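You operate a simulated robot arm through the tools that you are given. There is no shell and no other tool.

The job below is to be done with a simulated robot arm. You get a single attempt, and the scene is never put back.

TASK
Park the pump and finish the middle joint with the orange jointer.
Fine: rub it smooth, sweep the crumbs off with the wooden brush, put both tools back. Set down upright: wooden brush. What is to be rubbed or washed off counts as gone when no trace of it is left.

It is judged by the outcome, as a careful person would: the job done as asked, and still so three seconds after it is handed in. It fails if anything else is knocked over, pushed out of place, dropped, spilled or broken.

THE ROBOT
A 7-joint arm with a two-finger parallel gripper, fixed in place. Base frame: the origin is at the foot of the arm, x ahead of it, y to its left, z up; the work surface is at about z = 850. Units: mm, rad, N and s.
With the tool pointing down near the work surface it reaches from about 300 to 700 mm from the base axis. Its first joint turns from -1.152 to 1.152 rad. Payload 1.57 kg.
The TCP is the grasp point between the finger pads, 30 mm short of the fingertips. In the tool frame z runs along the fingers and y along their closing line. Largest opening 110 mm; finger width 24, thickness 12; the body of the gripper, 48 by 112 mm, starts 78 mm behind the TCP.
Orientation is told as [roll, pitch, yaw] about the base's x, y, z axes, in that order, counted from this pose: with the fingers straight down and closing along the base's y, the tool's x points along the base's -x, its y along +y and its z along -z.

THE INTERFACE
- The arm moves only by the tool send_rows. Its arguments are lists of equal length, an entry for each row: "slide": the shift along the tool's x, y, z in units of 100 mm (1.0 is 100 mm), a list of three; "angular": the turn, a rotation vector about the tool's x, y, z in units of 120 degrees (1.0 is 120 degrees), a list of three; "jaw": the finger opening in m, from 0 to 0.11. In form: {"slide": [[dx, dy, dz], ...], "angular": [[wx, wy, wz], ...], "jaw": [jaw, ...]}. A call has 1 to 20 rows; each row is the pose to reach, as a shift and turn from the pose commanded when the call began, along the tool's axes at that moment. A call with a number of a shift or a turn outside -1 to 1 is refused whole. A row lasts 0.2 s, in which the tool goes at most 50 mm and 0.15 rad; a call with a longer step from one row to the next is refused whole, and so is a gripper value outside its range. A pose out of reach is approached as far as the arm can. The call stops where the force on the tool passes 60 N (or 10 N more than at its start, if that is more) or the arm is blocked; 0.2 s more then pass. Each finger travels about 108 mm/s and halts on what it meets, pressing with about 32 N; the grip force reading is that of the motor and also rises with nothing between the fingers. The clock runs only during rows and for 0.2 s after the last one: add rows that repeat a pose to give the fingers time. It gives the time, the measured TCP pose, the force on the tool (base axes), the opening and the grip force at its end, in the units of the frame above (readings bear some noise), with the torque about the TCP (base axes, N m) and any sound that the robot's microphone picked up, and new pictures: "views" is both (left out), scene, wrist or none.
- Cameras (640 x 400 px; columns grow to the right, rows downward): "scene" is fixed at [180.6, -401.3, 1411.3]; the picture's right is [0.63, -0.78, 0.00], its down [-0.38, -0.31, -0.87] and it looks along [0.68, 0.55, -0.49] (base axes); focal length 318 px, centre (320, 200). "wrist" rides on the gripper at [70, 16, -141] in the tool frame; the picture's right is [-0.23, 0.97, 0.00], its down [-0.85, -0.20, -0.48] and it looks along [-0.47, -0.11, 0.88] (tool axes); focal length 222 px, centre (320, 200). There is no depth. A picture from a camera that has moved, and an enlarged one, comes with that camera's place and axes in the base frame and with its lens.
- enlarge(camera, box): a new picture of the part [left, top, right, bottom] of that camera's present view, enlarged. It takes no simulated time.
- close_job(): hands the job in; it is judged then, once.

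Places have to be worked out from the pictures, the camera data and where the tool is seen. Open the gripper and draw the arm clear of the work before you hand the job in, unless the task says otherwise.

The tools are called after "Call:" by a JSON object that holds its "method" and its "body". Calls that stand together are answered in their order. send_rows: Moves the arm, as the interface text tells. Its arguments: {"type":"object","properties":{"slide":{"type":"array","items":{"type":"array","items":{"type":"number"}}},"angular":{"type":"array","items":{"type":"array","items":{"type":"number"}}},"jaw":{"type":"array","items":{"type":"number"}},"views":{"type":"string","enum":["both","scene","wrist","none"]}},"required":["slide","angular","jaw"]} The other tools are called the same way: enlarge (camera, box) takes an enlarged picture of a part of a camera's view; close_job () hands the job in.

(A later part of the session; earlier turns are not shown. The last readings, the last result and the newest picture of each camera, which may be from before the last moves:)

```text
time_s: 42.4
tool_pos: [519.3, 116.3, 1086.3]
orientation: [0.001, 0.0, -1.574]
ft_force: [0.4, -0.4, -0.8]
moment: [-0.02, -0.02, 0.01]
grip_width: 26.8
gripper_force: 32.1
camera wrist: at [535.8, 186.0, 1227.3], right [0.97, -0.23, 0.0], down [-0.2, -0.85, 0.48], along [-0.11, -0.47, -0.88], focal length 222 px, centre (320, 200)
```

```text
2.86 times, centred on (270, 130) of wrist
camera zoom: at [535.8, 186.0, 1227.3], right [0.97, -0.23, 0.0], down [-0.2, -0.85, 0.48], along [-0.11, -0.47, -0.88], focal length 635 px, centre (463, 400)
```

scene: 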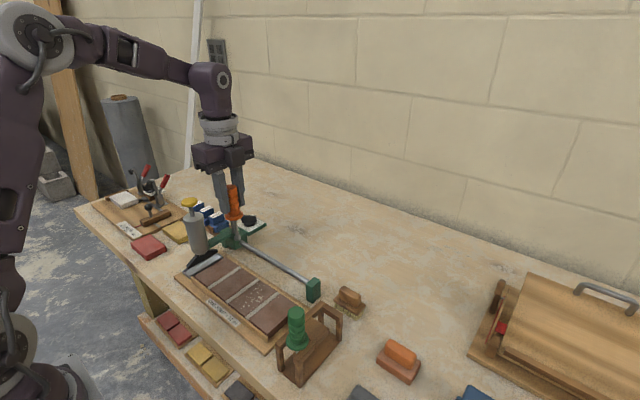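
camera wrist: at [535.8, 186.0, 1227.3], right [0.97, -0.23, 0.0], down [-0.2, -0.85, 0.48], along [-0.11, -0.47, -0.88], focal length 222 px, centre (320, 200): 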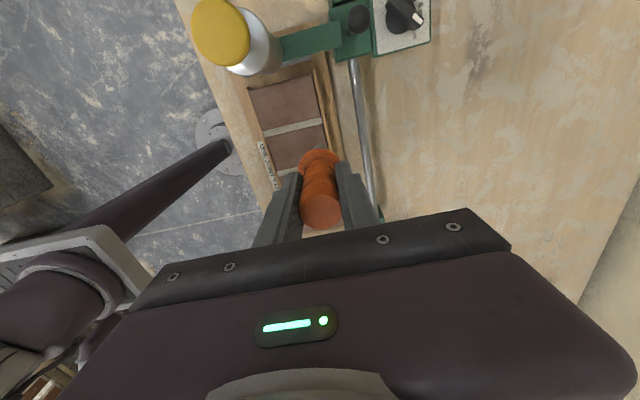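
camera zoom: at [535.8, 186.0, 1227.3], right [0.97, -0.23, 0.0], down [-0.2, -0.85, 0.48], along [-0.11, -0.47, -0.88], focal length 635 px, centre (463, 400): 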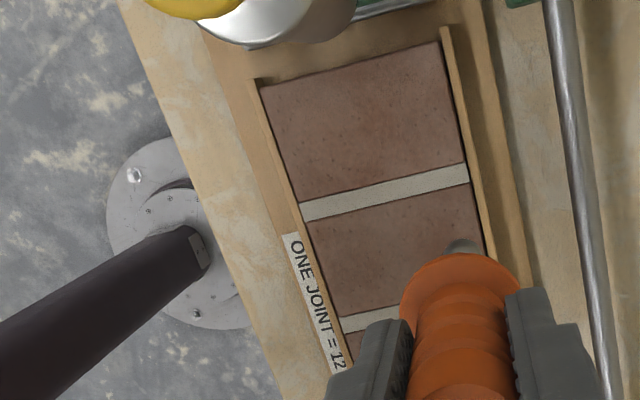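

From the scene view the middle joint now looks like its neighbours, with only crumbs left on the brick. I carry the jointer back towards the rack and check the joint from the wrist camera on the way.

Call:
{"method": "send_rows", "body": {"slide": [[-0.3, -0.05, 0], [-0.65, -0.1, 0], [-1.0, -0.14, 0], [-1.0, -0.14, 0]], "angular": [[0, 0, 0], [0, 0, 0], [0, 0, 0], [0, 0, 0]], "jaw": [0.015, 0.015, 0.015, 0.015], "views": "wrist"}}

Call:
{"method": "enlarge", "body": {"camera": "wrist", "box": [230, 50, 350, 160]}}

```text
time_s: 43.4
tool_pos: [504.5, 17.0, 1086.3]
orientation: [-0.001, -0.001, -1.572]
ft_force: [-0.2, 0.0, -1.1]
moment: [0.0, -0.07, 0.0]
grip_width: 26.7
gripper_force: 32.0
camera wrist: at [521.7, 85.6, 1227.7], right [0.97, -0.23, 0.0], down [-0.2, -0.85, 0.48], along [-0.11, -0.47, -0.88], focal length 222 px, centre (320, 200)
```

wrist: 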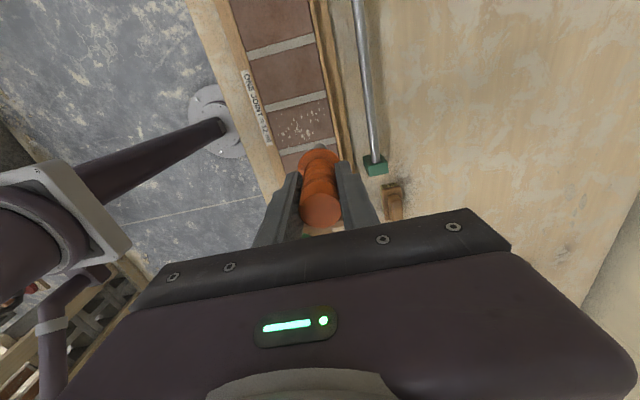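

```text
3.64 times, centred on (290, 105) of wrist
camera zoom: at [521.7, 85.6, 1227.7], right [0.97, -0.23, 0.0], down [-0.2, -0.85, 0.48], along [-0.11, -0.47, -0.88], focal length 808 px, centre (429, 546)
```

zoom: 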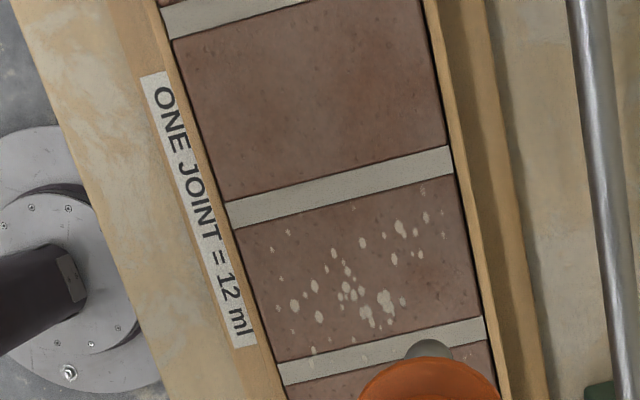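

The joint is smooth and clean end to end. Now I return the orange jointer: back along the same path to y≈-210 beside the slot.

Call:
{"method": "send_rows", "body": {"slide": [[-0.35, 0, 0], [-0.7, 0, 0], [-1.0, 0, 0], [-1.0, 0, 0]], "angular": [[0, 0, 0], [0, 0, 0], [0, 0, 0], [0, 0, 0]], "jaw": [0.015, 0.015, 0.015, 0.015], "views": "none"}}

Call:
{"method": "send_rows", "body": {"slide": [[-0.35, 0, 0], [-0.7, 0, 0], [-1.0, 0, 0], [-1.0, 0, 0]], "angular": [[0, 0, 0], [0, 0, 0], [0, 0, 0], [0, 0, 0]], "jaw": [0.015, 0.015, 0.015, 0.015], "views": "none"}}

Call:
{"method": "send_rows", "body": {"slide": [[-0.255, 0, 0], [-0.255, 0, 0], [-0.255, 0, 0.3], [-0.255, 0, 0.6], [-0.255, 0, 0.9], [-0.255, 0, 1.0], [-0.255, 0, 1.0]], "angular": [[0, 0, 0], [0, 0, 0], [0, 0, 0], [0, 0, 0], [0, 0, 0], [0, 0, 0], [0, 0, 0]], "jaw": [0.015, 0.015, 0.015, 0.015, 0.015, 0.015, 0.015], "views": "both"}}

Call:
{"method": "enlarge", "body": {"camera": "scene", "box": [270, 240, 400, 390]}}

Call:
{"method": "enlarge", "body": {"camera": "wrist", "box": [180, 30, 380, 240]}}

```text
time_s: 44.4
tool_pos: [505.2, -83.5, 1086.7]
orientation: [0.002, -0.001, -1.571]
ft_force: [-0.1, -0.2, -1.2]
moment: [-0.01, -0.01, -0.01]
grip_width: 26.7
gripper_force: 32.0
```

```text
time_s: 45.4
tool_pos: [506.8, -183.1, 1088.0]
orientation: [0.0, 0.001, -1.572]
ft_force: [0.0, 0.1, -1.1]
moment: [0.01, 0.01, 0.02]
grip_width: 27.0
gripper_force: 32.0
```

```text
time_s: 47.0
tool_pos: [506.5, -210.2, 985.0]
orientation: [0.001, 0.002, -1.572]
ft_force: [-0.1, 0.4, -1.0]
moment: [0.0, 0.02, -0.01]
grip_width: 26.9
gripper_force: 31.7
camera wrist: at [522.6, -140.0, 1127.9], right [0.97, -0.23, 0.0], down [-0.2, -0.85, 0.48], along [-0.11, -0.47, -0.88], focal length 222 px, centre (320, 200)
```

scene: 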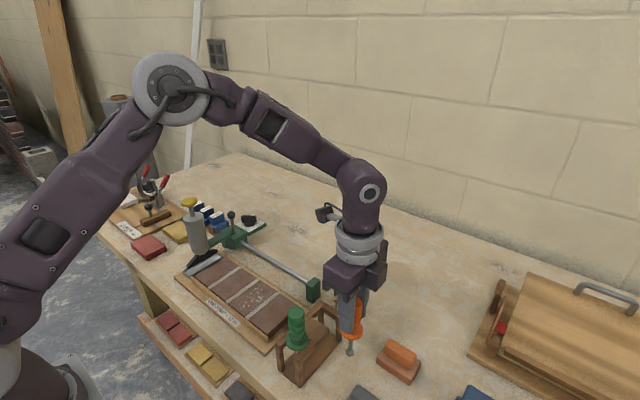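
wrist: 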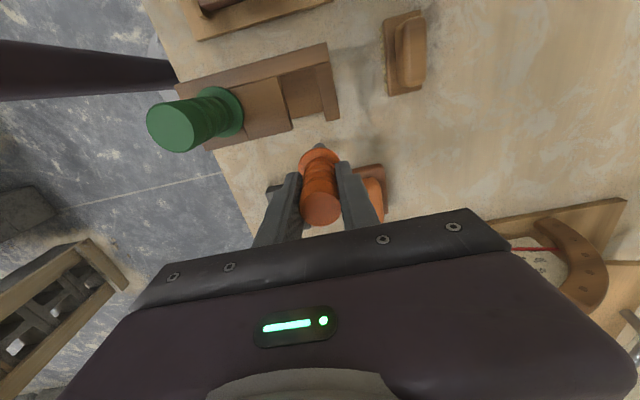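

```text
2.67 times, centred on (335, 315) of scene
camera zoom: at [180.6, -401.3, 1411.3], right [0.63, -0.78, 0.0], down [-0.38, -0.31, -0.87], along [0.68, 0.55, -0.49], focal length 848 px, centre (280, -107)
```

zoom: 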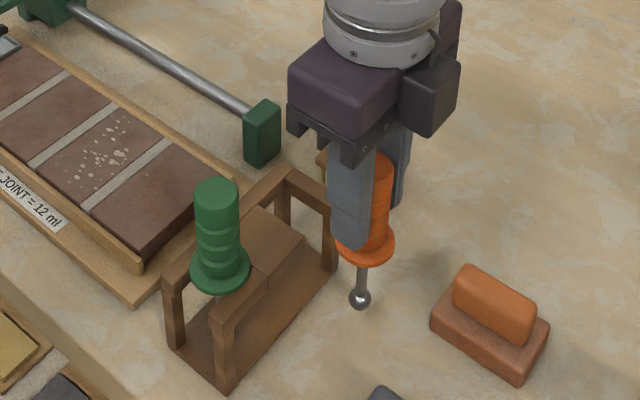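

```text
1.90 times, centred on (280, 135) of wrist
camera zoom: at [522.6, -140.0, 1127.9], right [0.97, -0.23, 0.0], down [-0.2, -0.85, 0.48], along [-0.11, -0.47, -0.88], focal length 423 px, centre (396, 324)
```

zoom: 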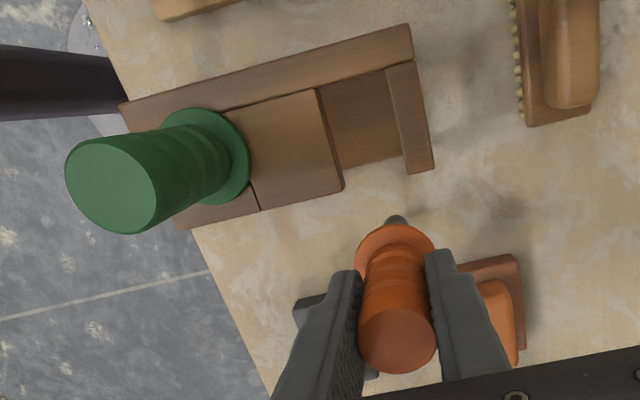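

The slot is about 31 mm wide and centred at x≈506, and the flange is about 39 mm across, so I keep x at 506. I come down 4 mm and slide +y 65 mm back into the slot, flange just above the boards.

Call:
{"method": "send_rows", "body": {"slide": [[0, 0, 0.04], [0.1, 0, 0.04], [0.2, 0, 0.04], [0.3, 0, 0.04], [0.4, 0, 0.04], [0.5, 0, 0.04], [0.6, 0, 0.04], [0.65, 0, 0.04], [0.65, 0, 0.04]], "angular": [[0, 0, 0], [0, 0, 0], [0, 0, 0], [0, 0, 0], [0, 0, 0], [0, 0, 0], [0, 0, 0], [0, 0, 0], [0, 0, 0]], "jaw": [0.015, 0.015, 0.015, 0.015, 0.015, 0.015, 0.015, 0.015, 0.015], "views": "both"}}

Call:
{"method": "enlarge", "body": {"camera": "scene", "box": [270, 240, 380, 390]}}

Call:
{"method": "enlarge", "body": {"camera": "wrist", "box": [200, 100, 400, 240]}}

```text
time_s: 49.0
tool_pos: [506.3, -144.3, 981.5]
orientation: [0.001, 0.001, -1.574]
ft_force: [0.4, 0.4, -1.2]
moment: [0.0, 0.0, 0.0]
grip_width: 26.8
gripper_force: 32.4
camera wrist: at [522.3, -74.7, 1123.7], right [0.97, -0.23, 0.0], down [-0.2, -0.85, 0.48], along [-0.11, -0.47, -0.88], focal length 222 px, centre (320, 200)
```

scene: 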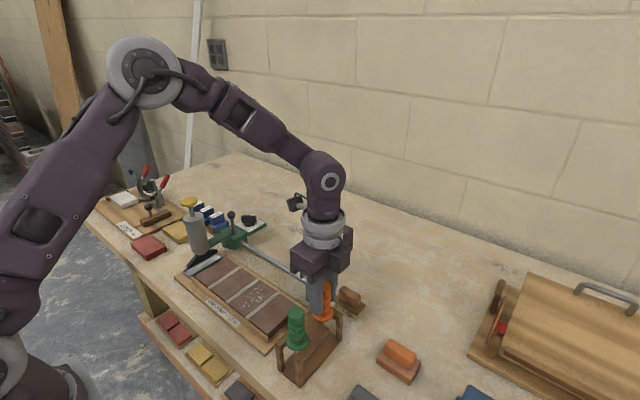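
wrist: 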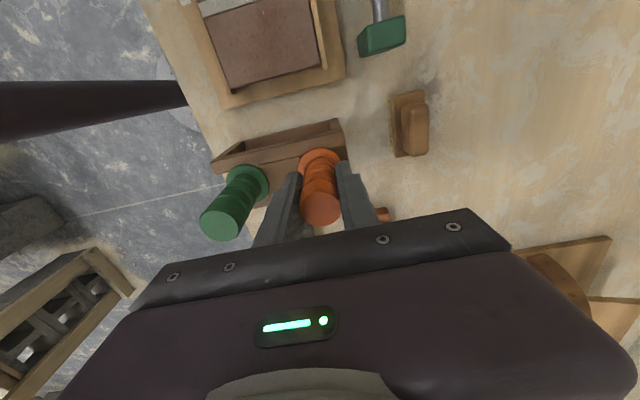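

```text
2.67 times, centred on (325, 315) of scene
camera zoom: at [180.6, -401.3, 1411.3], right [0.63, -0.78, 0.0], down [-0.38, -0.31, -0.87], along [0.68, 0.55, -0.49], focal length 848 px, centre (307, -107)
```

zoom: 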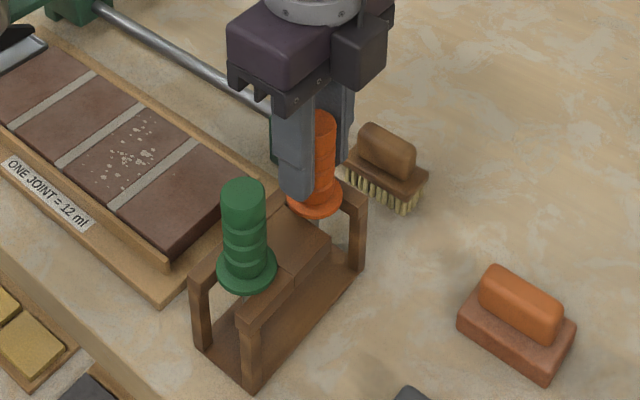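

```text
2.86 times, centred on (300, 170) of wrist
camera zoom: at [522.3, -74.7, 1123.7], right [0.97, -0.23, 0.0], down [-0.2, -0.85, 0.48], along [-0.11, -0.47, -0.88], focal length 635 px, centre (377, 286)
```

zoom: 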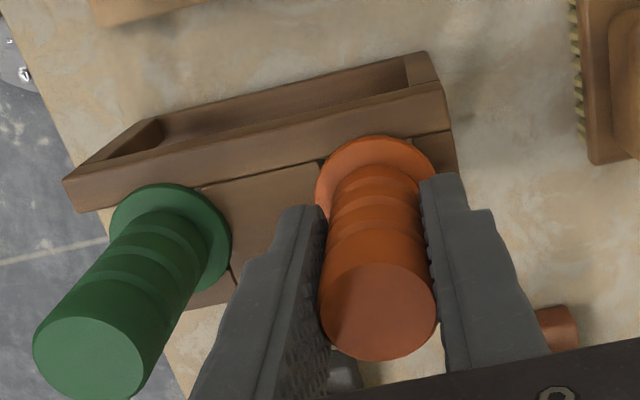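

The jointer is in the slot. I lower it 9 mm in small steps until the flange rests on the boards.

Call:
{"method": "send_rows", "body": {"slide": [[0, 0, 0.03], [0, 0, 0.05], [0, 0, 0.07], [0, 0, 0.08], [0, 0, 0.09], [0, 0, 0.09]], "angular": [[0, 0, 0], [0, 0, 0], [0, 0, 0], [0, 0, 0], [0, 0, 0], [0, 0, 0]], "jaw": [0.015, 0.015, 0.015, 0.015, 0.015, 0.015], "views": "both"}}

Call:
{"method": "enlarge", "body": {"camera": "scene", "box": [270, 240, 380, 390]}}

```text
time_s: 50.4
tool_pos: [505.5, -144.4, 972.4]
orientation: [0.003, -0.002, -1.573]
ft_force: [0.3, -0.5, 30.3]
moment: [-0.08, 0.23, -0.11]
grip_width: 27.0
gripper_force: 31.4
camera wrist: at [522.3, -75.2, 1115.0], right [0.97, -0.23, 0.0], down [-0.2, -0.85, 0.48], along [-0.11, -0.47, -0.88], focal length 222 px, centre (320, 200)
```

scene: 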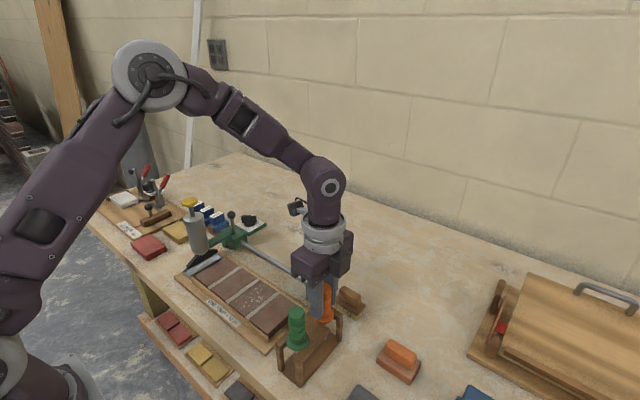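
wrist: 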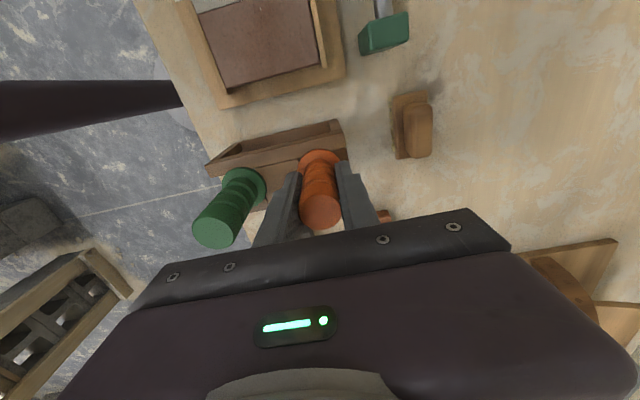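

```text
2.67 times, centred on (325, 315) of scene
camera zoom: at [180.1, -401.1, 1411.4], right [0.63, -0.78, 0.0], down [-0.38, -0.31, -0.87], along [0.68, 0.55, -0.49], focal length 848 px, centre (307, -107)
```

zoom: 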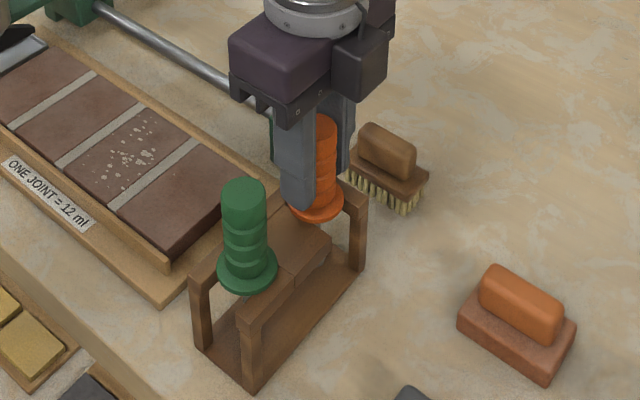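

The flange is seated (30 N). I ease up 2 mm to relieve the push, then open to 50 mm.

Call:
{"method": "send_rows", "body": {"slide": [[0, 0, -0.02], [0, 0, -0.02], [0, 0, -0.02], [0, 0, -0.02], [0, 0, -0.02]], "angular": [[0, 0, 0], [0, 0, 0], [0, 0, 0], [0, 0, 0], [0, 0, 0]], "jaw": [0.015, 0.03, 0.045, 0.05, 0.05], "views": "both"}}

Call:
{"method": "enlarge", "body": {"camera": "scene", "box": [270, 240, 380, 390]}}

Call:
{"method": "enlarge", "body": {"camera": "wrist", "box": [200, 100, 400, 240]}}

```text
time_s: 51.6
tool_pos: [505.3, -144.7, 974.1]
orientation: [-0.001, 0.0, -1.573]
ft_force: [-0.2, 0.5, 1.1]
moment: [0.03, -0.01, 0.02]
grip_width: 50.1
gripper_force: 0.1
camera wrist: at [522.5, -75.0, 1116.4], right [0.97, -0.23, 0.0], down [-0.2, -0.85, 0.48], along [-0.11, -0.47, -0.88], focal length 222 px, centre (320, 200)
```

scene: 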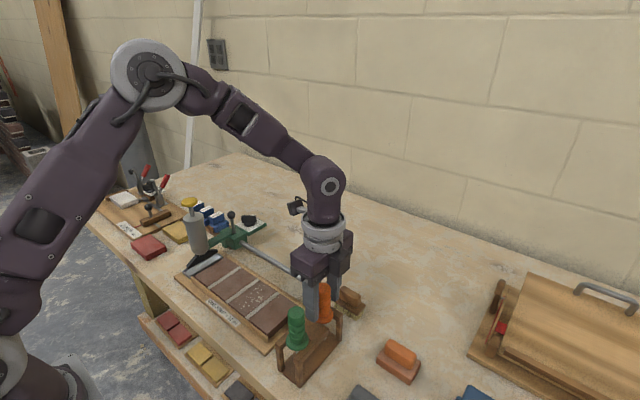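
wrist: 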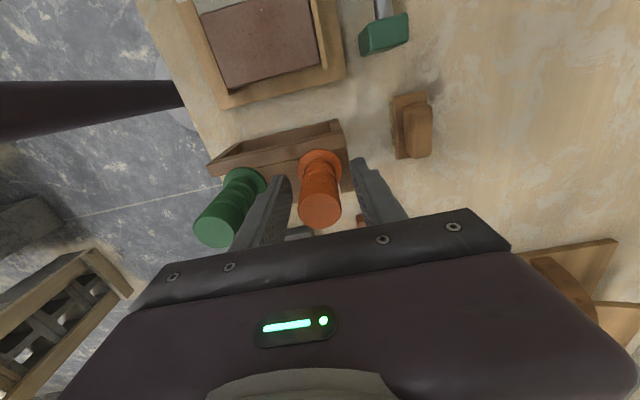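

```text
2.67 times, centred on (325, 315) of scene
camera zoom: at [180.6, -401.3, 1411.3], right [0.63, -0.78, 0.0], down [-0.38, -0.31, -0.87], along [0.68, 0.55, -0.49], focal length 848 px, centre (307, -107)
```

zoom: 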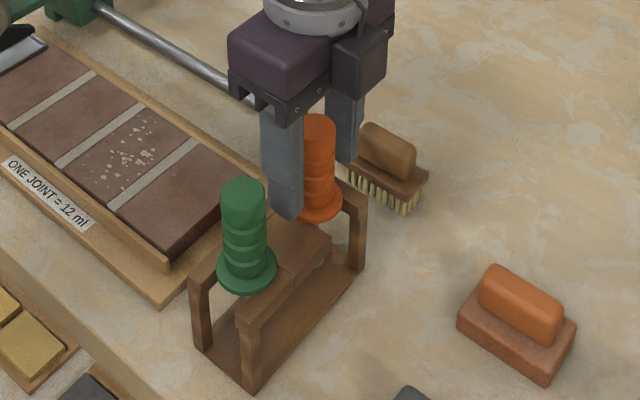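

```text
2.86 times, centred on (300, 170) of wrist
camera zoom: at [522.5, -75.0, 1116.4], right [0.97, -0.23, 0.0], down [-0.2, -0.85, 0.48], along [-0.11, -0.47, -0.88], focal length 635 px, centre (377, 286)
```

zoom: 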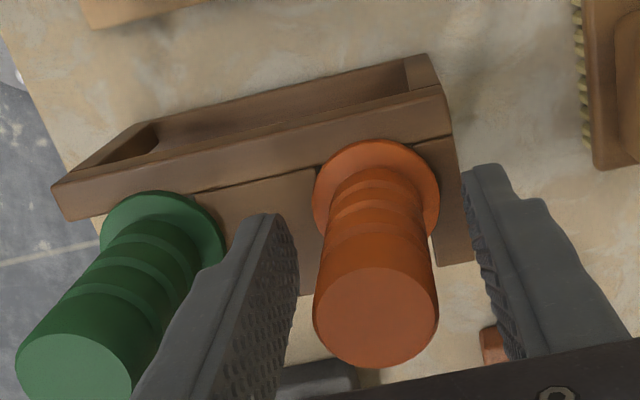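

The orange jointer stands upright in its slot. I raise the open fingers clear and move over towards the brush to measure it.

Call:
{"method": "send_rows", "body": {"slide": [[0, 0, -0.25], [0, 0, -0.6], [0, 0, -1.0], [0, 0, -1.0]], "angular": [[0, 0, 0], [0, 0, 0], [0, 0, 0], [0, 0, 0]], "jaw": [0.05, 0.05, 0.05, 0.05], "views": "none"}}

Call:
{"method": "send_rows", "body": {"slide": [[0.1, 0.3, 0], [0.2, 0.65, 0], [0.2, 0.97, 0.0], [0.2, 0.97, 0.0]], "angular": [[0, 0, 0], [0, 0, 0], [0, 0, 0], [0, 0, 0]], "jaw": [0.05, 0.05, 0.05, 0.05], "views": "both"}}

Call:
{"method": "enlarge", "body": {"camera": "wrist", "box": [230, 80, 410, 220]}}

Call:
{"method": "enlarge", "body": {"camera": "scene", "box": [270, 260, 390, 390]}}

```text
time_s: 52.6
tool_pos: [507.7, -145.1, 1073.6]
orientation: [0.0, 0.001, -1.573]
ft_force: [-0.4, -0.2, 0.0]
moment: [-0.01, -0.03, 0.0]
grip_width: 50.2
gripper_force: 0.1
```

```text
time_s: 53.6
tool_pos: [604.0, -125.4, 1075.5]
orientation: [0.001, 0.0, -1.573]
ft_force: [0.5, 0.2, -0.4]
moment: [-0.02, -0.01, -0.01]
grip_width: 50.0
gripper_force: 0.1
camera wrist: at [620.8, -56.9, 1217.7], right [0.97, -0.23, 0.0], down [-0.2, -0.85, 0.48], along [-0.11, -0.47, -0.88], focal length 222 px, centre (320, 200)
```

scene: 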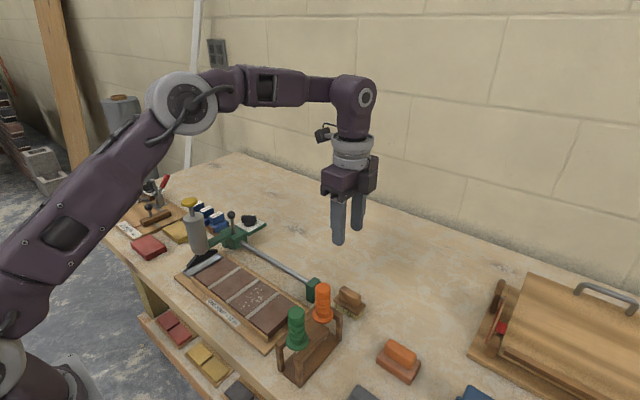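
wrist: 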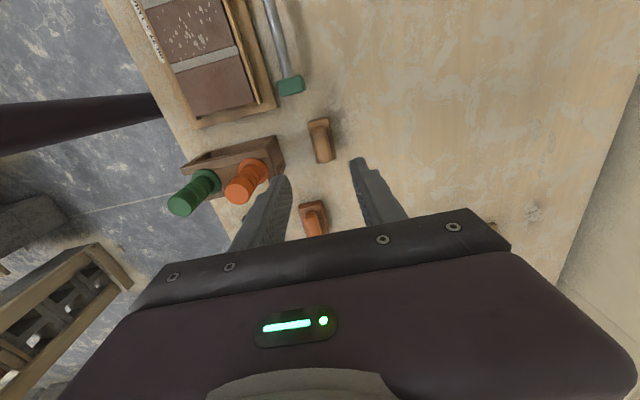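

```text
2.86 times, centred on (320, 150) of wrist
camera zoom: at [620.8, -56.9, 1217.7], right [0.97, -0.23, 0.0], down [-0.2, -0.85, 0.48], along [-0.11, -0.47, -0.88], focal length 635 px, centre (320, 343)
```

zoom: 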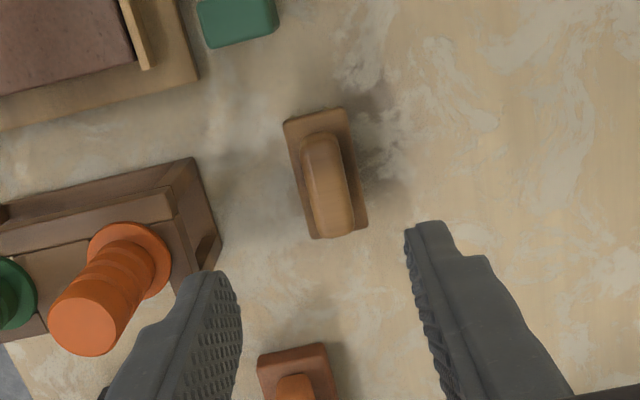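

```text
3.08 times, centred on (330, 325) of scene
camera zoom: at [180.6, -401.3, 1411.3], right [0.63, -0.78, 0.0], down [-0.38, -0.31, -0.87], along [0.68, 0.55, -0.49], focal length 978 px, centre (289, -185)
```

zoom: 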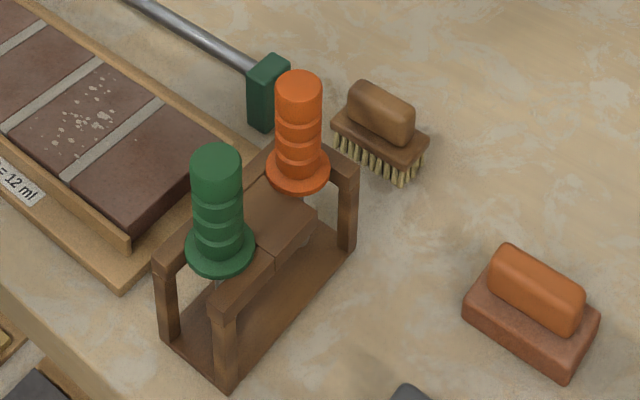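

The brush plate spans x≈590–621, y≈-169…-107; its handle is centred at about (606, -138), 17 mm wide, top z≈907, with plate top z≈885. I descend above the handle in stages.

Call:
{"method": "send_rows", "body": {"slide": [[-0.13, 0.024, 0.2], [-0.13, 0.024, 0.6], [-0.13, 0.024, 1.0], [-0.13, 0.024, 1.0]], "angular": [[0, 0, 0], [0, 0, 0], [0, 0, 0], [0, 0, 0]], "jaw": [0.05, 0.05, 0.05, 0.05], "views": "both"}}

Call:
{"method": "enlarge", "body": {"camera": "wrist", "box": [250, 110, 400, 230]}}

Call:
{"method": "enlarge", "body": {"camera": "scene", "box": [290, 220, 410, 350]}}

```text
time_s: 54.6
tool_pos: [608.5, -137.6, 975.5]
orientation: [0.001, 0.001, -1.573]
ft_force: [0.1, 1.3, 0.4]
moment: [0.01, 0.02, 0.01]
grip_width: 50.0
gripper_force: 0.0
camera wrist: at [623.5, -67.7, 1116.9], right [0.97, -0.23, 0.0], down [-0.2, -0.86, 0.48], along [-0.11, -0.47, -0.88], focal length 222 px, centre (320, 200)
```

scene: 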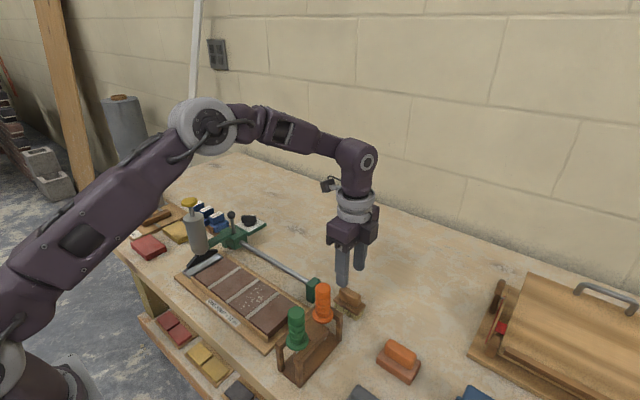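
wrist: 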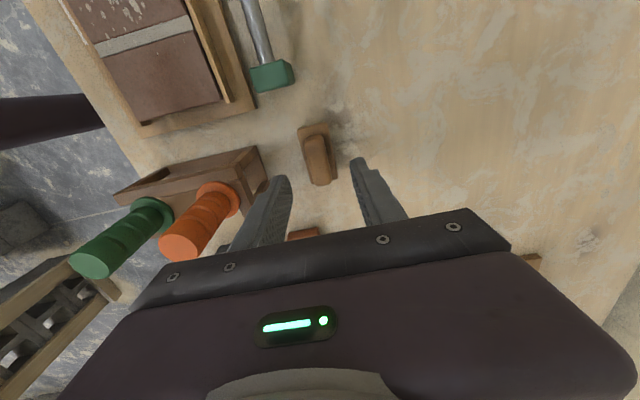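

```text
3.33 times, centred on (325, 170) of wrist
camera zoom: at [623.5, -67.7, 1116.9], right [0.97, -0.23, 0.0], down [-0.2, -0.86, 0.48], along [-0.11, -0.47, -0.88], focal length 740 px, centre (303, 300)
```

zoom: 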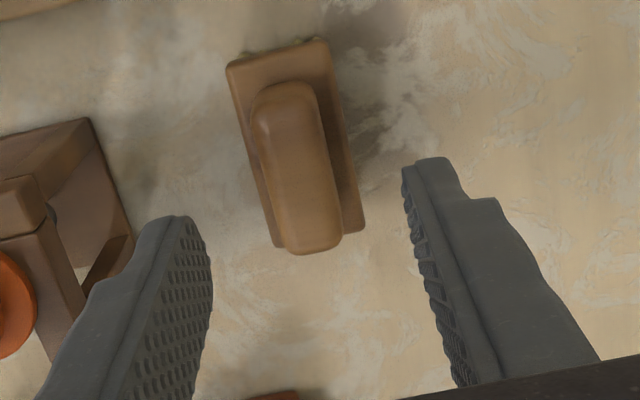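

```text
3.08 times, centred on (350, 285) of scene
camera zoom: at [180.6, -401.3, 1411.3], right [0.63, -0.78, 0.0], down [-0.38, -0.31, -0.87], along [0.68, 0.55, -0.49], focal length 978 px, centre (228, -62)
```

zoom: 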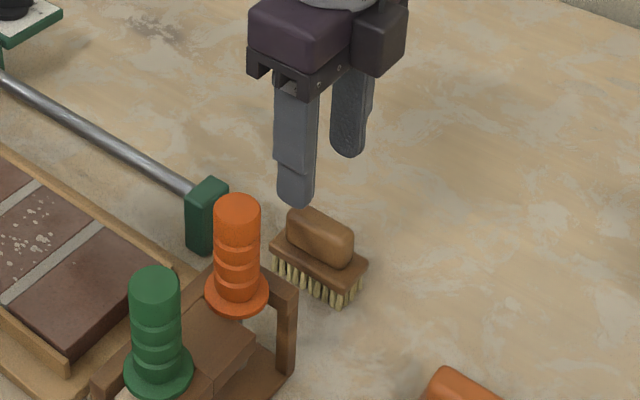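

The handle is centred between the fingers. I go down to 8 mm above the gripping height and check once more.

Call:
{"method": "send_rows", "body": {"slide": [[0, -0.007, 0.2], [0, -0.007, 0.4], [0, -0.007, 0.5], [0, -0.007, 0.5]], "angular": [[0, 0, 0], [0, 0, 0], [0, 0, 0], [0, 0, 0]], "jaw": [0.05, 0.05, 0.05, 0.05], "views": "both"}}

Call:
{"method": "enlarge", "body": {"camera": "wrist", "box": [250, 110, 400, 230]}}

Call:
{"method": "enlarge", "body": {"camera": "scene", "box": [300, 240, 400, 350]}}

```text
time_s: 55.6
tool_pos: [604.8, -138.8, 925.2]
orientation: [-0.001, 0.001, -1.573]
ft_force: [0.2, 0.5, 1.1]
moment: [0.01, -0.02, 0.01]
grip_width: 50.3
gripper_force: 0.1
camera wrist: at [621.8, -68.7, 1067.0], right [0.97, -0.23, 0.0], down [-0.2, -0.85, 0.48], along [-0.11, -0.47, -0.88], focal length 222 px, centre (320, 200)
```

scene: 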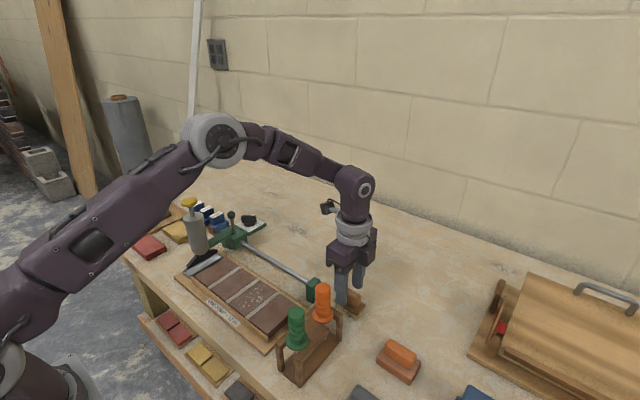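
wrist: 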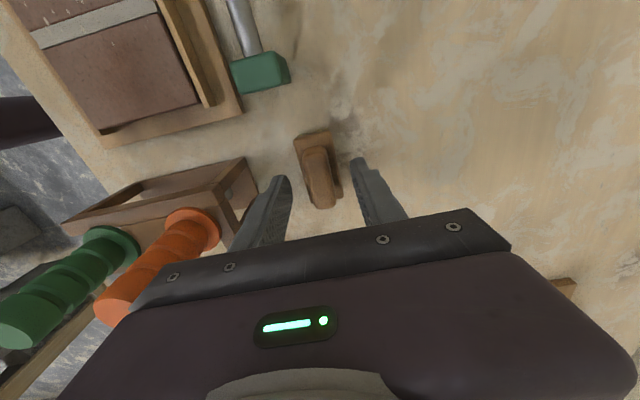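

```text
3.33 times, centred on (325, 170) of wrist
camera zoom: at [621.8, -68.7, 1067.0], right [0.97, -0.23, 0.0], down [-0.2, -0.85, 0.48], along [-0.11, -0.47, -0.88], focal length 740 px, centre (303, 300)
```

zoom: 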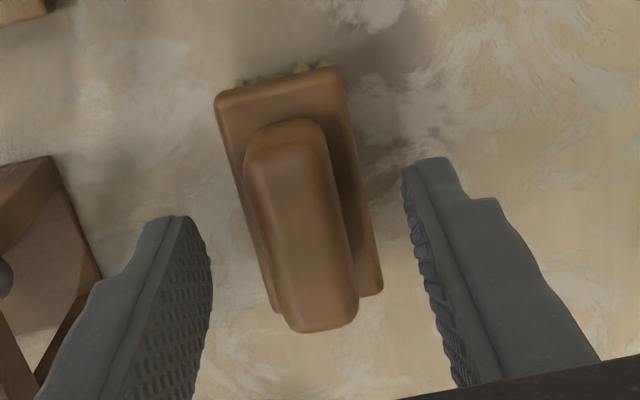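

```text
3.64 times, centred on (350, 295) of scene
camera zoom: at [180.6, -401.3, 1411.3], right [0.63, -0.78, 0.0], down [-0.38, -0.31, -0.87], along [0.68, 0.55, -0.49], focal length 1156 px, centre (211, -146)
```

zoom: 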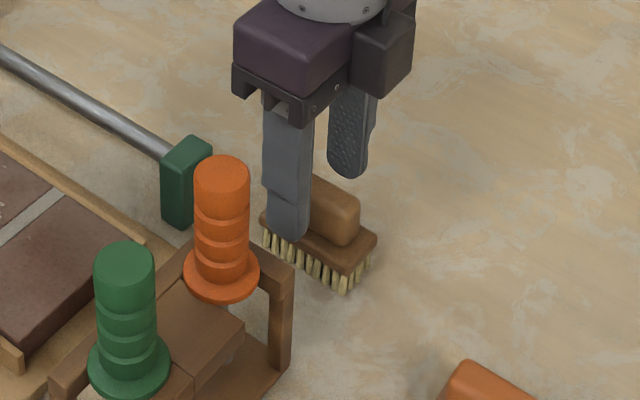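

Everything is centred. I lower 8 mm and close on the handle.

Call:
{"method": "send_rows", "body": {"slide": [[0, 0, 0.04], [0, 0, 0.08], [0, 0, 0.08], [0, 0, 0.08], [0, 0, 0.08], [0, 0, 0.08], [0, 0, 0.08]], "angular": [[0, 0, 0], [0, 0, 0], [0, 0, 0], [0, 0, 0], [0, 0, 0], [0, 0, 0], [0, 0, 0]], "jaw": [0.05, 0.05, 0.035, 0.02, 0.01, 0.005, 0.005], "views": "both"}}

Call:
{"method": "enlarge", "body": {"camera": "wrist", "box": [250, 110, 400, 230]}}

Call:
{"method": "enlarge", "body": {"camera": "scene", "box": [300, 240, 400, 350]}}

```text
time_s: 57.2
tool_pos: [604.7, -138.5, 916.8]
orientation: [0.001, -0.002, -1.574]
ft_force: [-0.1, 0.0, -0.3]
moment: [-0.01, 0.02, 0.01]
grip_width: 18.7
gripper_force: 31.8
camera wrist: at [621.6, -68.5, 1059.3], right [0.97, -0.23, 0.0], down [-0.2, -0.85, 0.48], along [-0.11, -0.47, -0.88], focal length 222 px, centre (320, 200)
```

scene: 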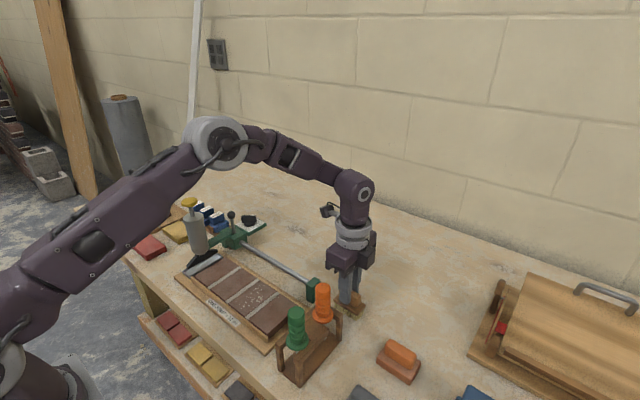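
wrist: 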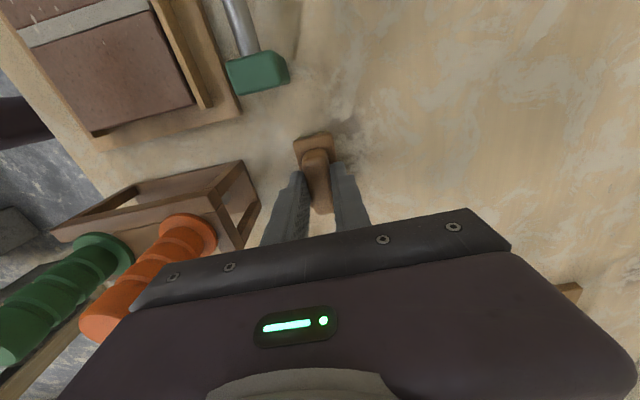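

```text
3.33 times, centred on (325, 170) of wrist
camera zoom: at [621.6, -68.5, 1059.3], right [0.97, -0.23, 0.0], down [-0.2, -0.85, 0.48], along [-0.11, -0.47, -0.88], focal length 740 px, centre (303, 300)
```

zoom: 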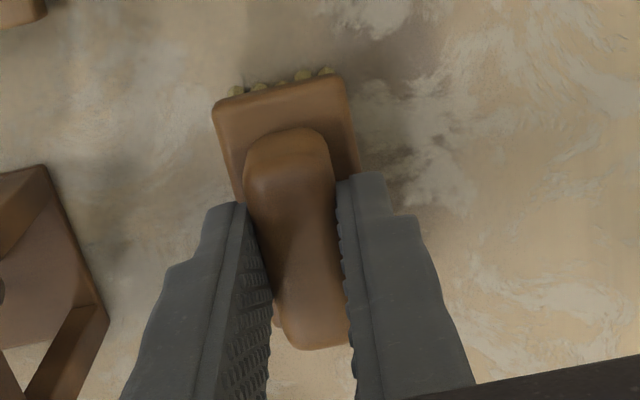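

```text
3.64 times, centred on (350, 295) of scene
camera zoom: at [180.6, -401.3, 1411.3], right [0.63, -0.78, 0.0], down [-0.38, -0.31, -0.87], along [0.68, 0.55, -0.49], focal length 1156 px, centre (211, -146)
```

zoom: 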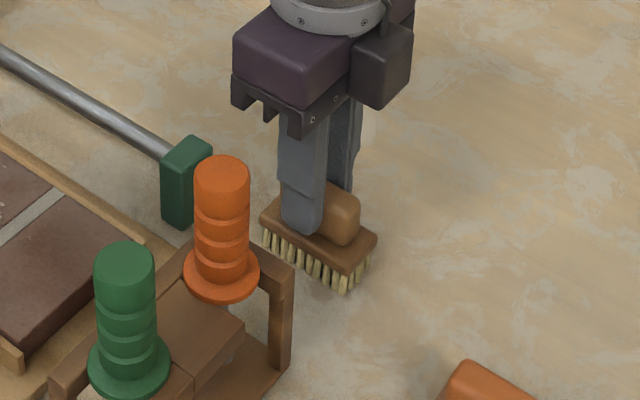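

The brush is held (18.7 mm). I lift it straight up and check the hold before carrying it.

Call:
{"method": "send_rows", "body": {"slide": [[0, 0, -0.05], [0, 0, -0.2], [0, 0, -0.4], [0, 0, -0.7], [0, 0, -1.0], [0, 0, -1.0]], "angular": [[0, 0, 0], [0, 0, 0], [0, 0, 0], [0, 0, 0], [0, 0, 0], [0, 0, 0]], "jaw": [0.005, 0.005, 0.005, 0.005, 0.005, 0.005], "views": "both"}}

Call:
{"method": "enlarge", "body": {"camera": "scene", "box": [280, 200, 400, 350]}}

```text
time_s: 58.6
tool_pos: [605.3, -138.6, 1017.6]
orientation: [0.001, 0.002, -1.572]
ft_force: [-0.2, 0.0, -1.0]
moment: [-0.02, -0.03, 0.02]
grip_width: 19.2
gripper_force: 32.2
camera wrist: at [621.7, -69.4, 1159.2], right [0.97, -0.23, 0.0], down [-0.2, -0.85, 0.48], along [-0.11, -0.47, -0.88], focal length 222 px, centre (320, 200)
```

scene: 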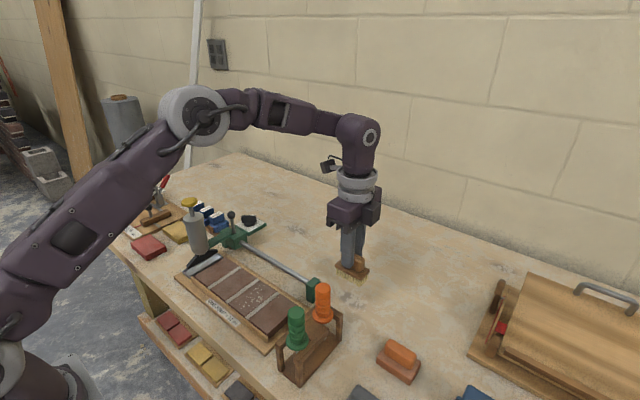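
wrist: 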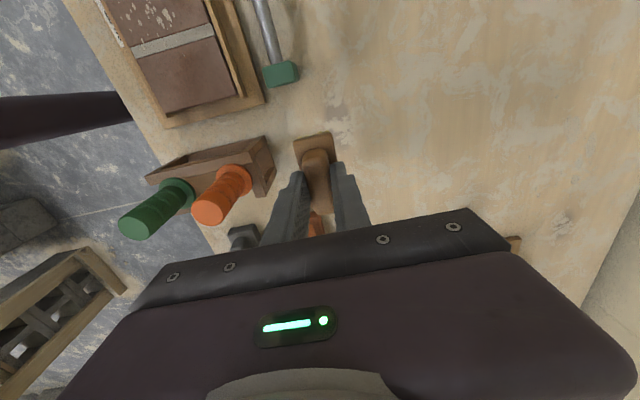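

```text
2.67 times, centred on (340, 275) of scene
camera zoom: at [180.6, -401.3, 1411.3], right [0.63, -0.78, 0.0], down [-0.38, -0.31, -0.87], along [0.68, 0.55, -0.49], focal length 848 px, centre (267, 0)
```

zoom: 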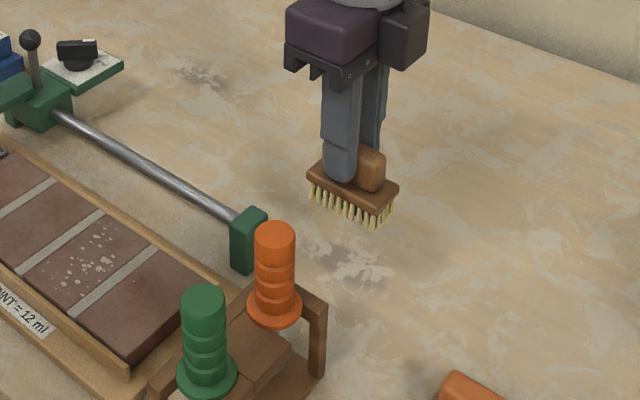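

The brush hangs level and firm. I carry it along +y at x≈605, then across to above the crumbed brick.

Call:
{"method": "send_rows", "body": {"slide": [[0.35, 0, 0], [0.7, 0, 0], [1.0, 0, 0], [1.0, 0, 0]], "angular": [[0, 0, 0], [0, 0, 0], [0, 0, 0], [0, 0, 0]], "jaw": [0.005, 0.005, 0.005, 0.005], "views": "none"}}

Call:
{"method": "send_rows", "body": {"slide": [[0.25, -0.2, 0], [0.5, -0.4, 0], [0.7, -0.65, 0], [0.7, -0.65, 0]], "angular": [[0, 0, 0], [0, 0, 0], [0, 0, 0], [0, 0, 0]], "jaw": [0.005, 0.005, 0.005, 0.005], "views": "none"}}

Call:
{"method": "send_rows", "body": {"slide": [[0, -0.3, 0.0], [0, -0.6, 0.1], [0, -0.6, 0.3], [0, -0.6, 0.4], [0, -0.6, 0.4]], "angular": [[0, 0, 0], [0, 0, 0], [0, 0, 0], [0, 0, 0], [0, 0, 0]], "jaw": [0.005, 0.005, 0.005, 0.005, 0.005], "views": "both"}}

Call:
{"method": "enlarge", "body": {"camera": "scene", "box": [190, 210, 320, 350]}}

Call:
{"method": "enlarge", "body": {"camera": "wrist", "box": [220, 60, 400, 230]}}

```text
time_s: 59.6
tool_pos: [605.1, -37.7, 1017.6]
orientation: [0.002, 0.001, -1.572]
ft_force: [-0.1, -0.2, -0.7]
moment: [0.0, -0.02, 0.03]
grip_width: 19.2
gripper_force: 31.0
```

```text
time_s: 60.6
tool_pos: [539.2, 33.2, 1017.3]
orientation: [0.002, 0.001, -1.573]
ft_force: [0.8, -0.4, -0.9]
moment: [0.0, 0.0, -0.01]
grip_width: 19.1
gripper_force: 31.5
```

```text
time_s: 61.8
tool_pos: [480.0, 31.7, 975.5]
orientation: [0.0, -0.001, -1.572]
ft_force: [0.4, 0.2, -0.3]
moment: [0.02, -0.03, 0.01]
grip_width: 18.9
gripper_force: 32.1
camera wrist: at [496.5, 101.6, 1118.4], right [0.97, -0.23, 0.0], down [-0.2, -0.85, 0.48], along [-0.11, -0.47, -0.88], focal length 222 px, centre (320, 200)
```

scene: 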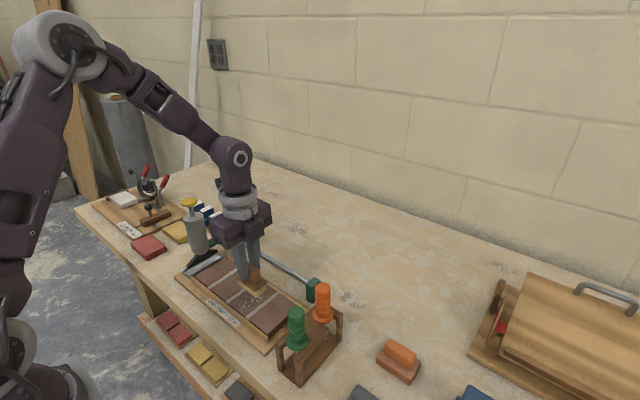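
wrist: 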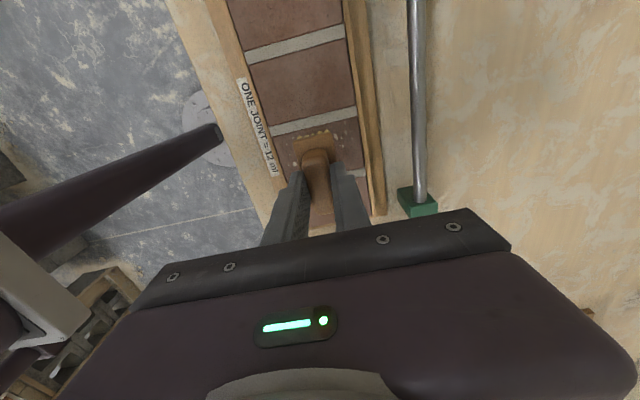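

```text
2.86 times, centred on (255, 280) of scene
camera zoom: at [180.6, -401.3, 1411.3], right [0.63, -0.78, 0.0], down [-0.38, -0.31, -0.87], along [0.68, 0.55, -0.49], focal length 908 px, centre (506, -29)
```

zoom: 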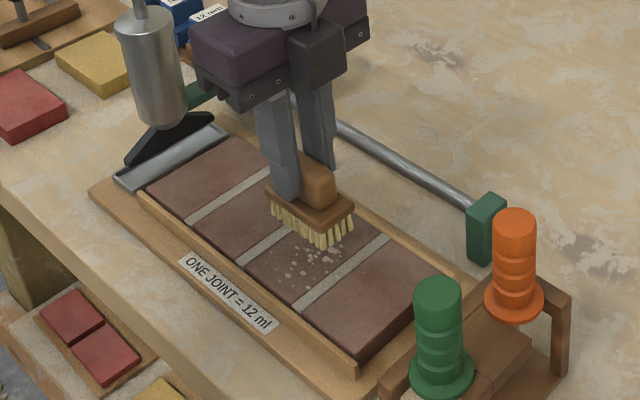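

```text
2.35 times, centred on (310, 145) of wrist
camera zoom: at [496.5, 101.6, 1118.4], right [0.97, -0.23, 0.0], down [-0.2, -0.85, 0.48], along [-0.11, -0.47, -0.88], focal length 523 px, centre (344, 329)
```

zoom: 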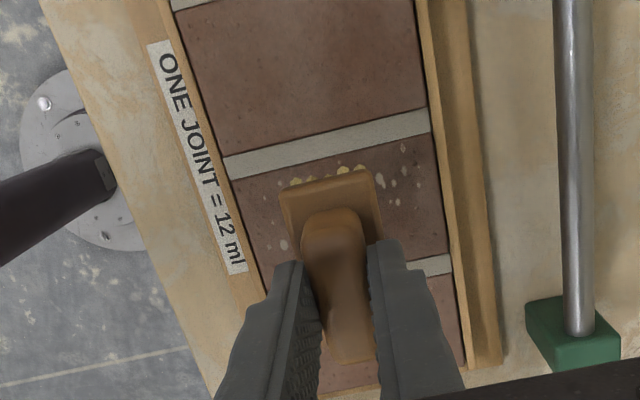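

The brush is over the crumbed brick, bristles about 29 mm above it. I move to its +x end and lower until the bristles touch.

Call:
{"method": "send_rows", "body": {"slide": [[0, 0.2, 0.05], [0, 0.31, 0.15], [0, 0.31, 0.22], [0, 0.31, 0.26], [0, 0.31, 0.28], [0, 0.31, 0.28]], "angular": [[0, 0, 0], [0, 0, 0], [0, 0, 0], [0, 0, 0], [0, 0, 0], [0, 0, 0]], "jaw": [0.005, 0.005, 0.005, 0.005, 0.005, 0.005], "views": "both"}}

Call:
{"method": "enlarge", "body": {"camera": "scene", "box": [190, 210, 320, 350]}}

```text
time_s: 63.2
tool_pos: [511.0, 32.7, 949.0]
orientation: [0.001, 0.001, -1.574]
ft_force: [0.1, -0.3, -0.7]
moment: [0.01, -0.03, 0.03]
grip_width: 19.0
gripper_force: 31.9
camera wrist: at [527.8, 102.2, 1090.3], right [0.97, -0.23, 0.0], down [-0.2, -0.85, 0.48], along [-0.11, -0.47, -0.88], focal length 222 px, centre (320, 200)
```

scene: 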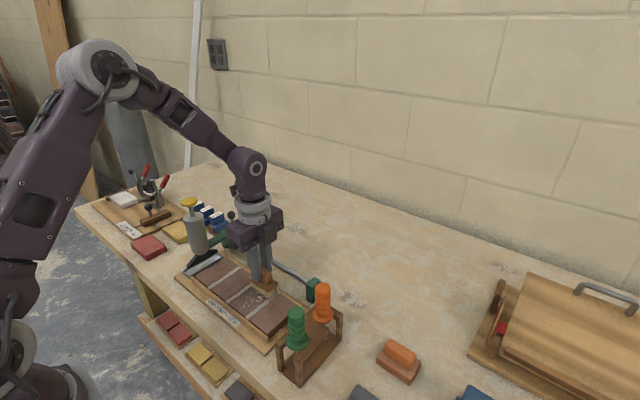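
wrist: 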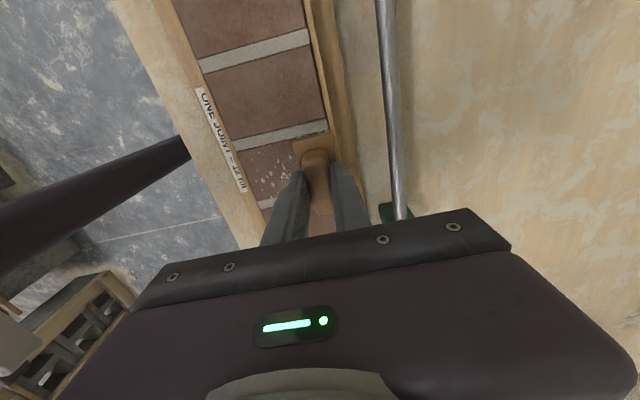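

```text
2.86 times, centred on (255, 280) of scene
camera zoom: at [180.6, -401.3, 1411.3], right [0.63, -0.78, 0.0], down [-0.38, -0.31, -0.87], along [0.68, 0.55, -0.49], focal length 908 px, centre (506, -29)
```

zoom: 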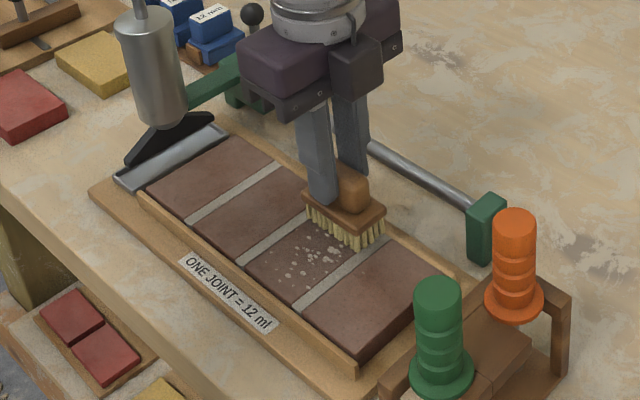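

No contact yet at bristle height ≈882. I lower 3 mm more in 1 mm steps.

Call:
{"method": "send_rows", "body": {"slide": [[0, 0, 0.01], [0, 0, 0.02], [0, 0, 0.03], [0, 0, 0.03]], "angular": [[0, 0, 0], [0, 0, 0], [0, 0, 0], [0, 0, 0]], "jaw": [0.005, 0.005, 0.005, 0.005], "views": "none"}}

```text
time_s: 64.2
tool_pos: [510.5, 31.2, 945.1]
orientation: [0.002, -0.002, -1.572]
ft_force: [-3.2, 3.5, 22.0]
moment: [0.1, 0.22, 0.02]
grip_width: 19.1
gripper_force: 32.2
```

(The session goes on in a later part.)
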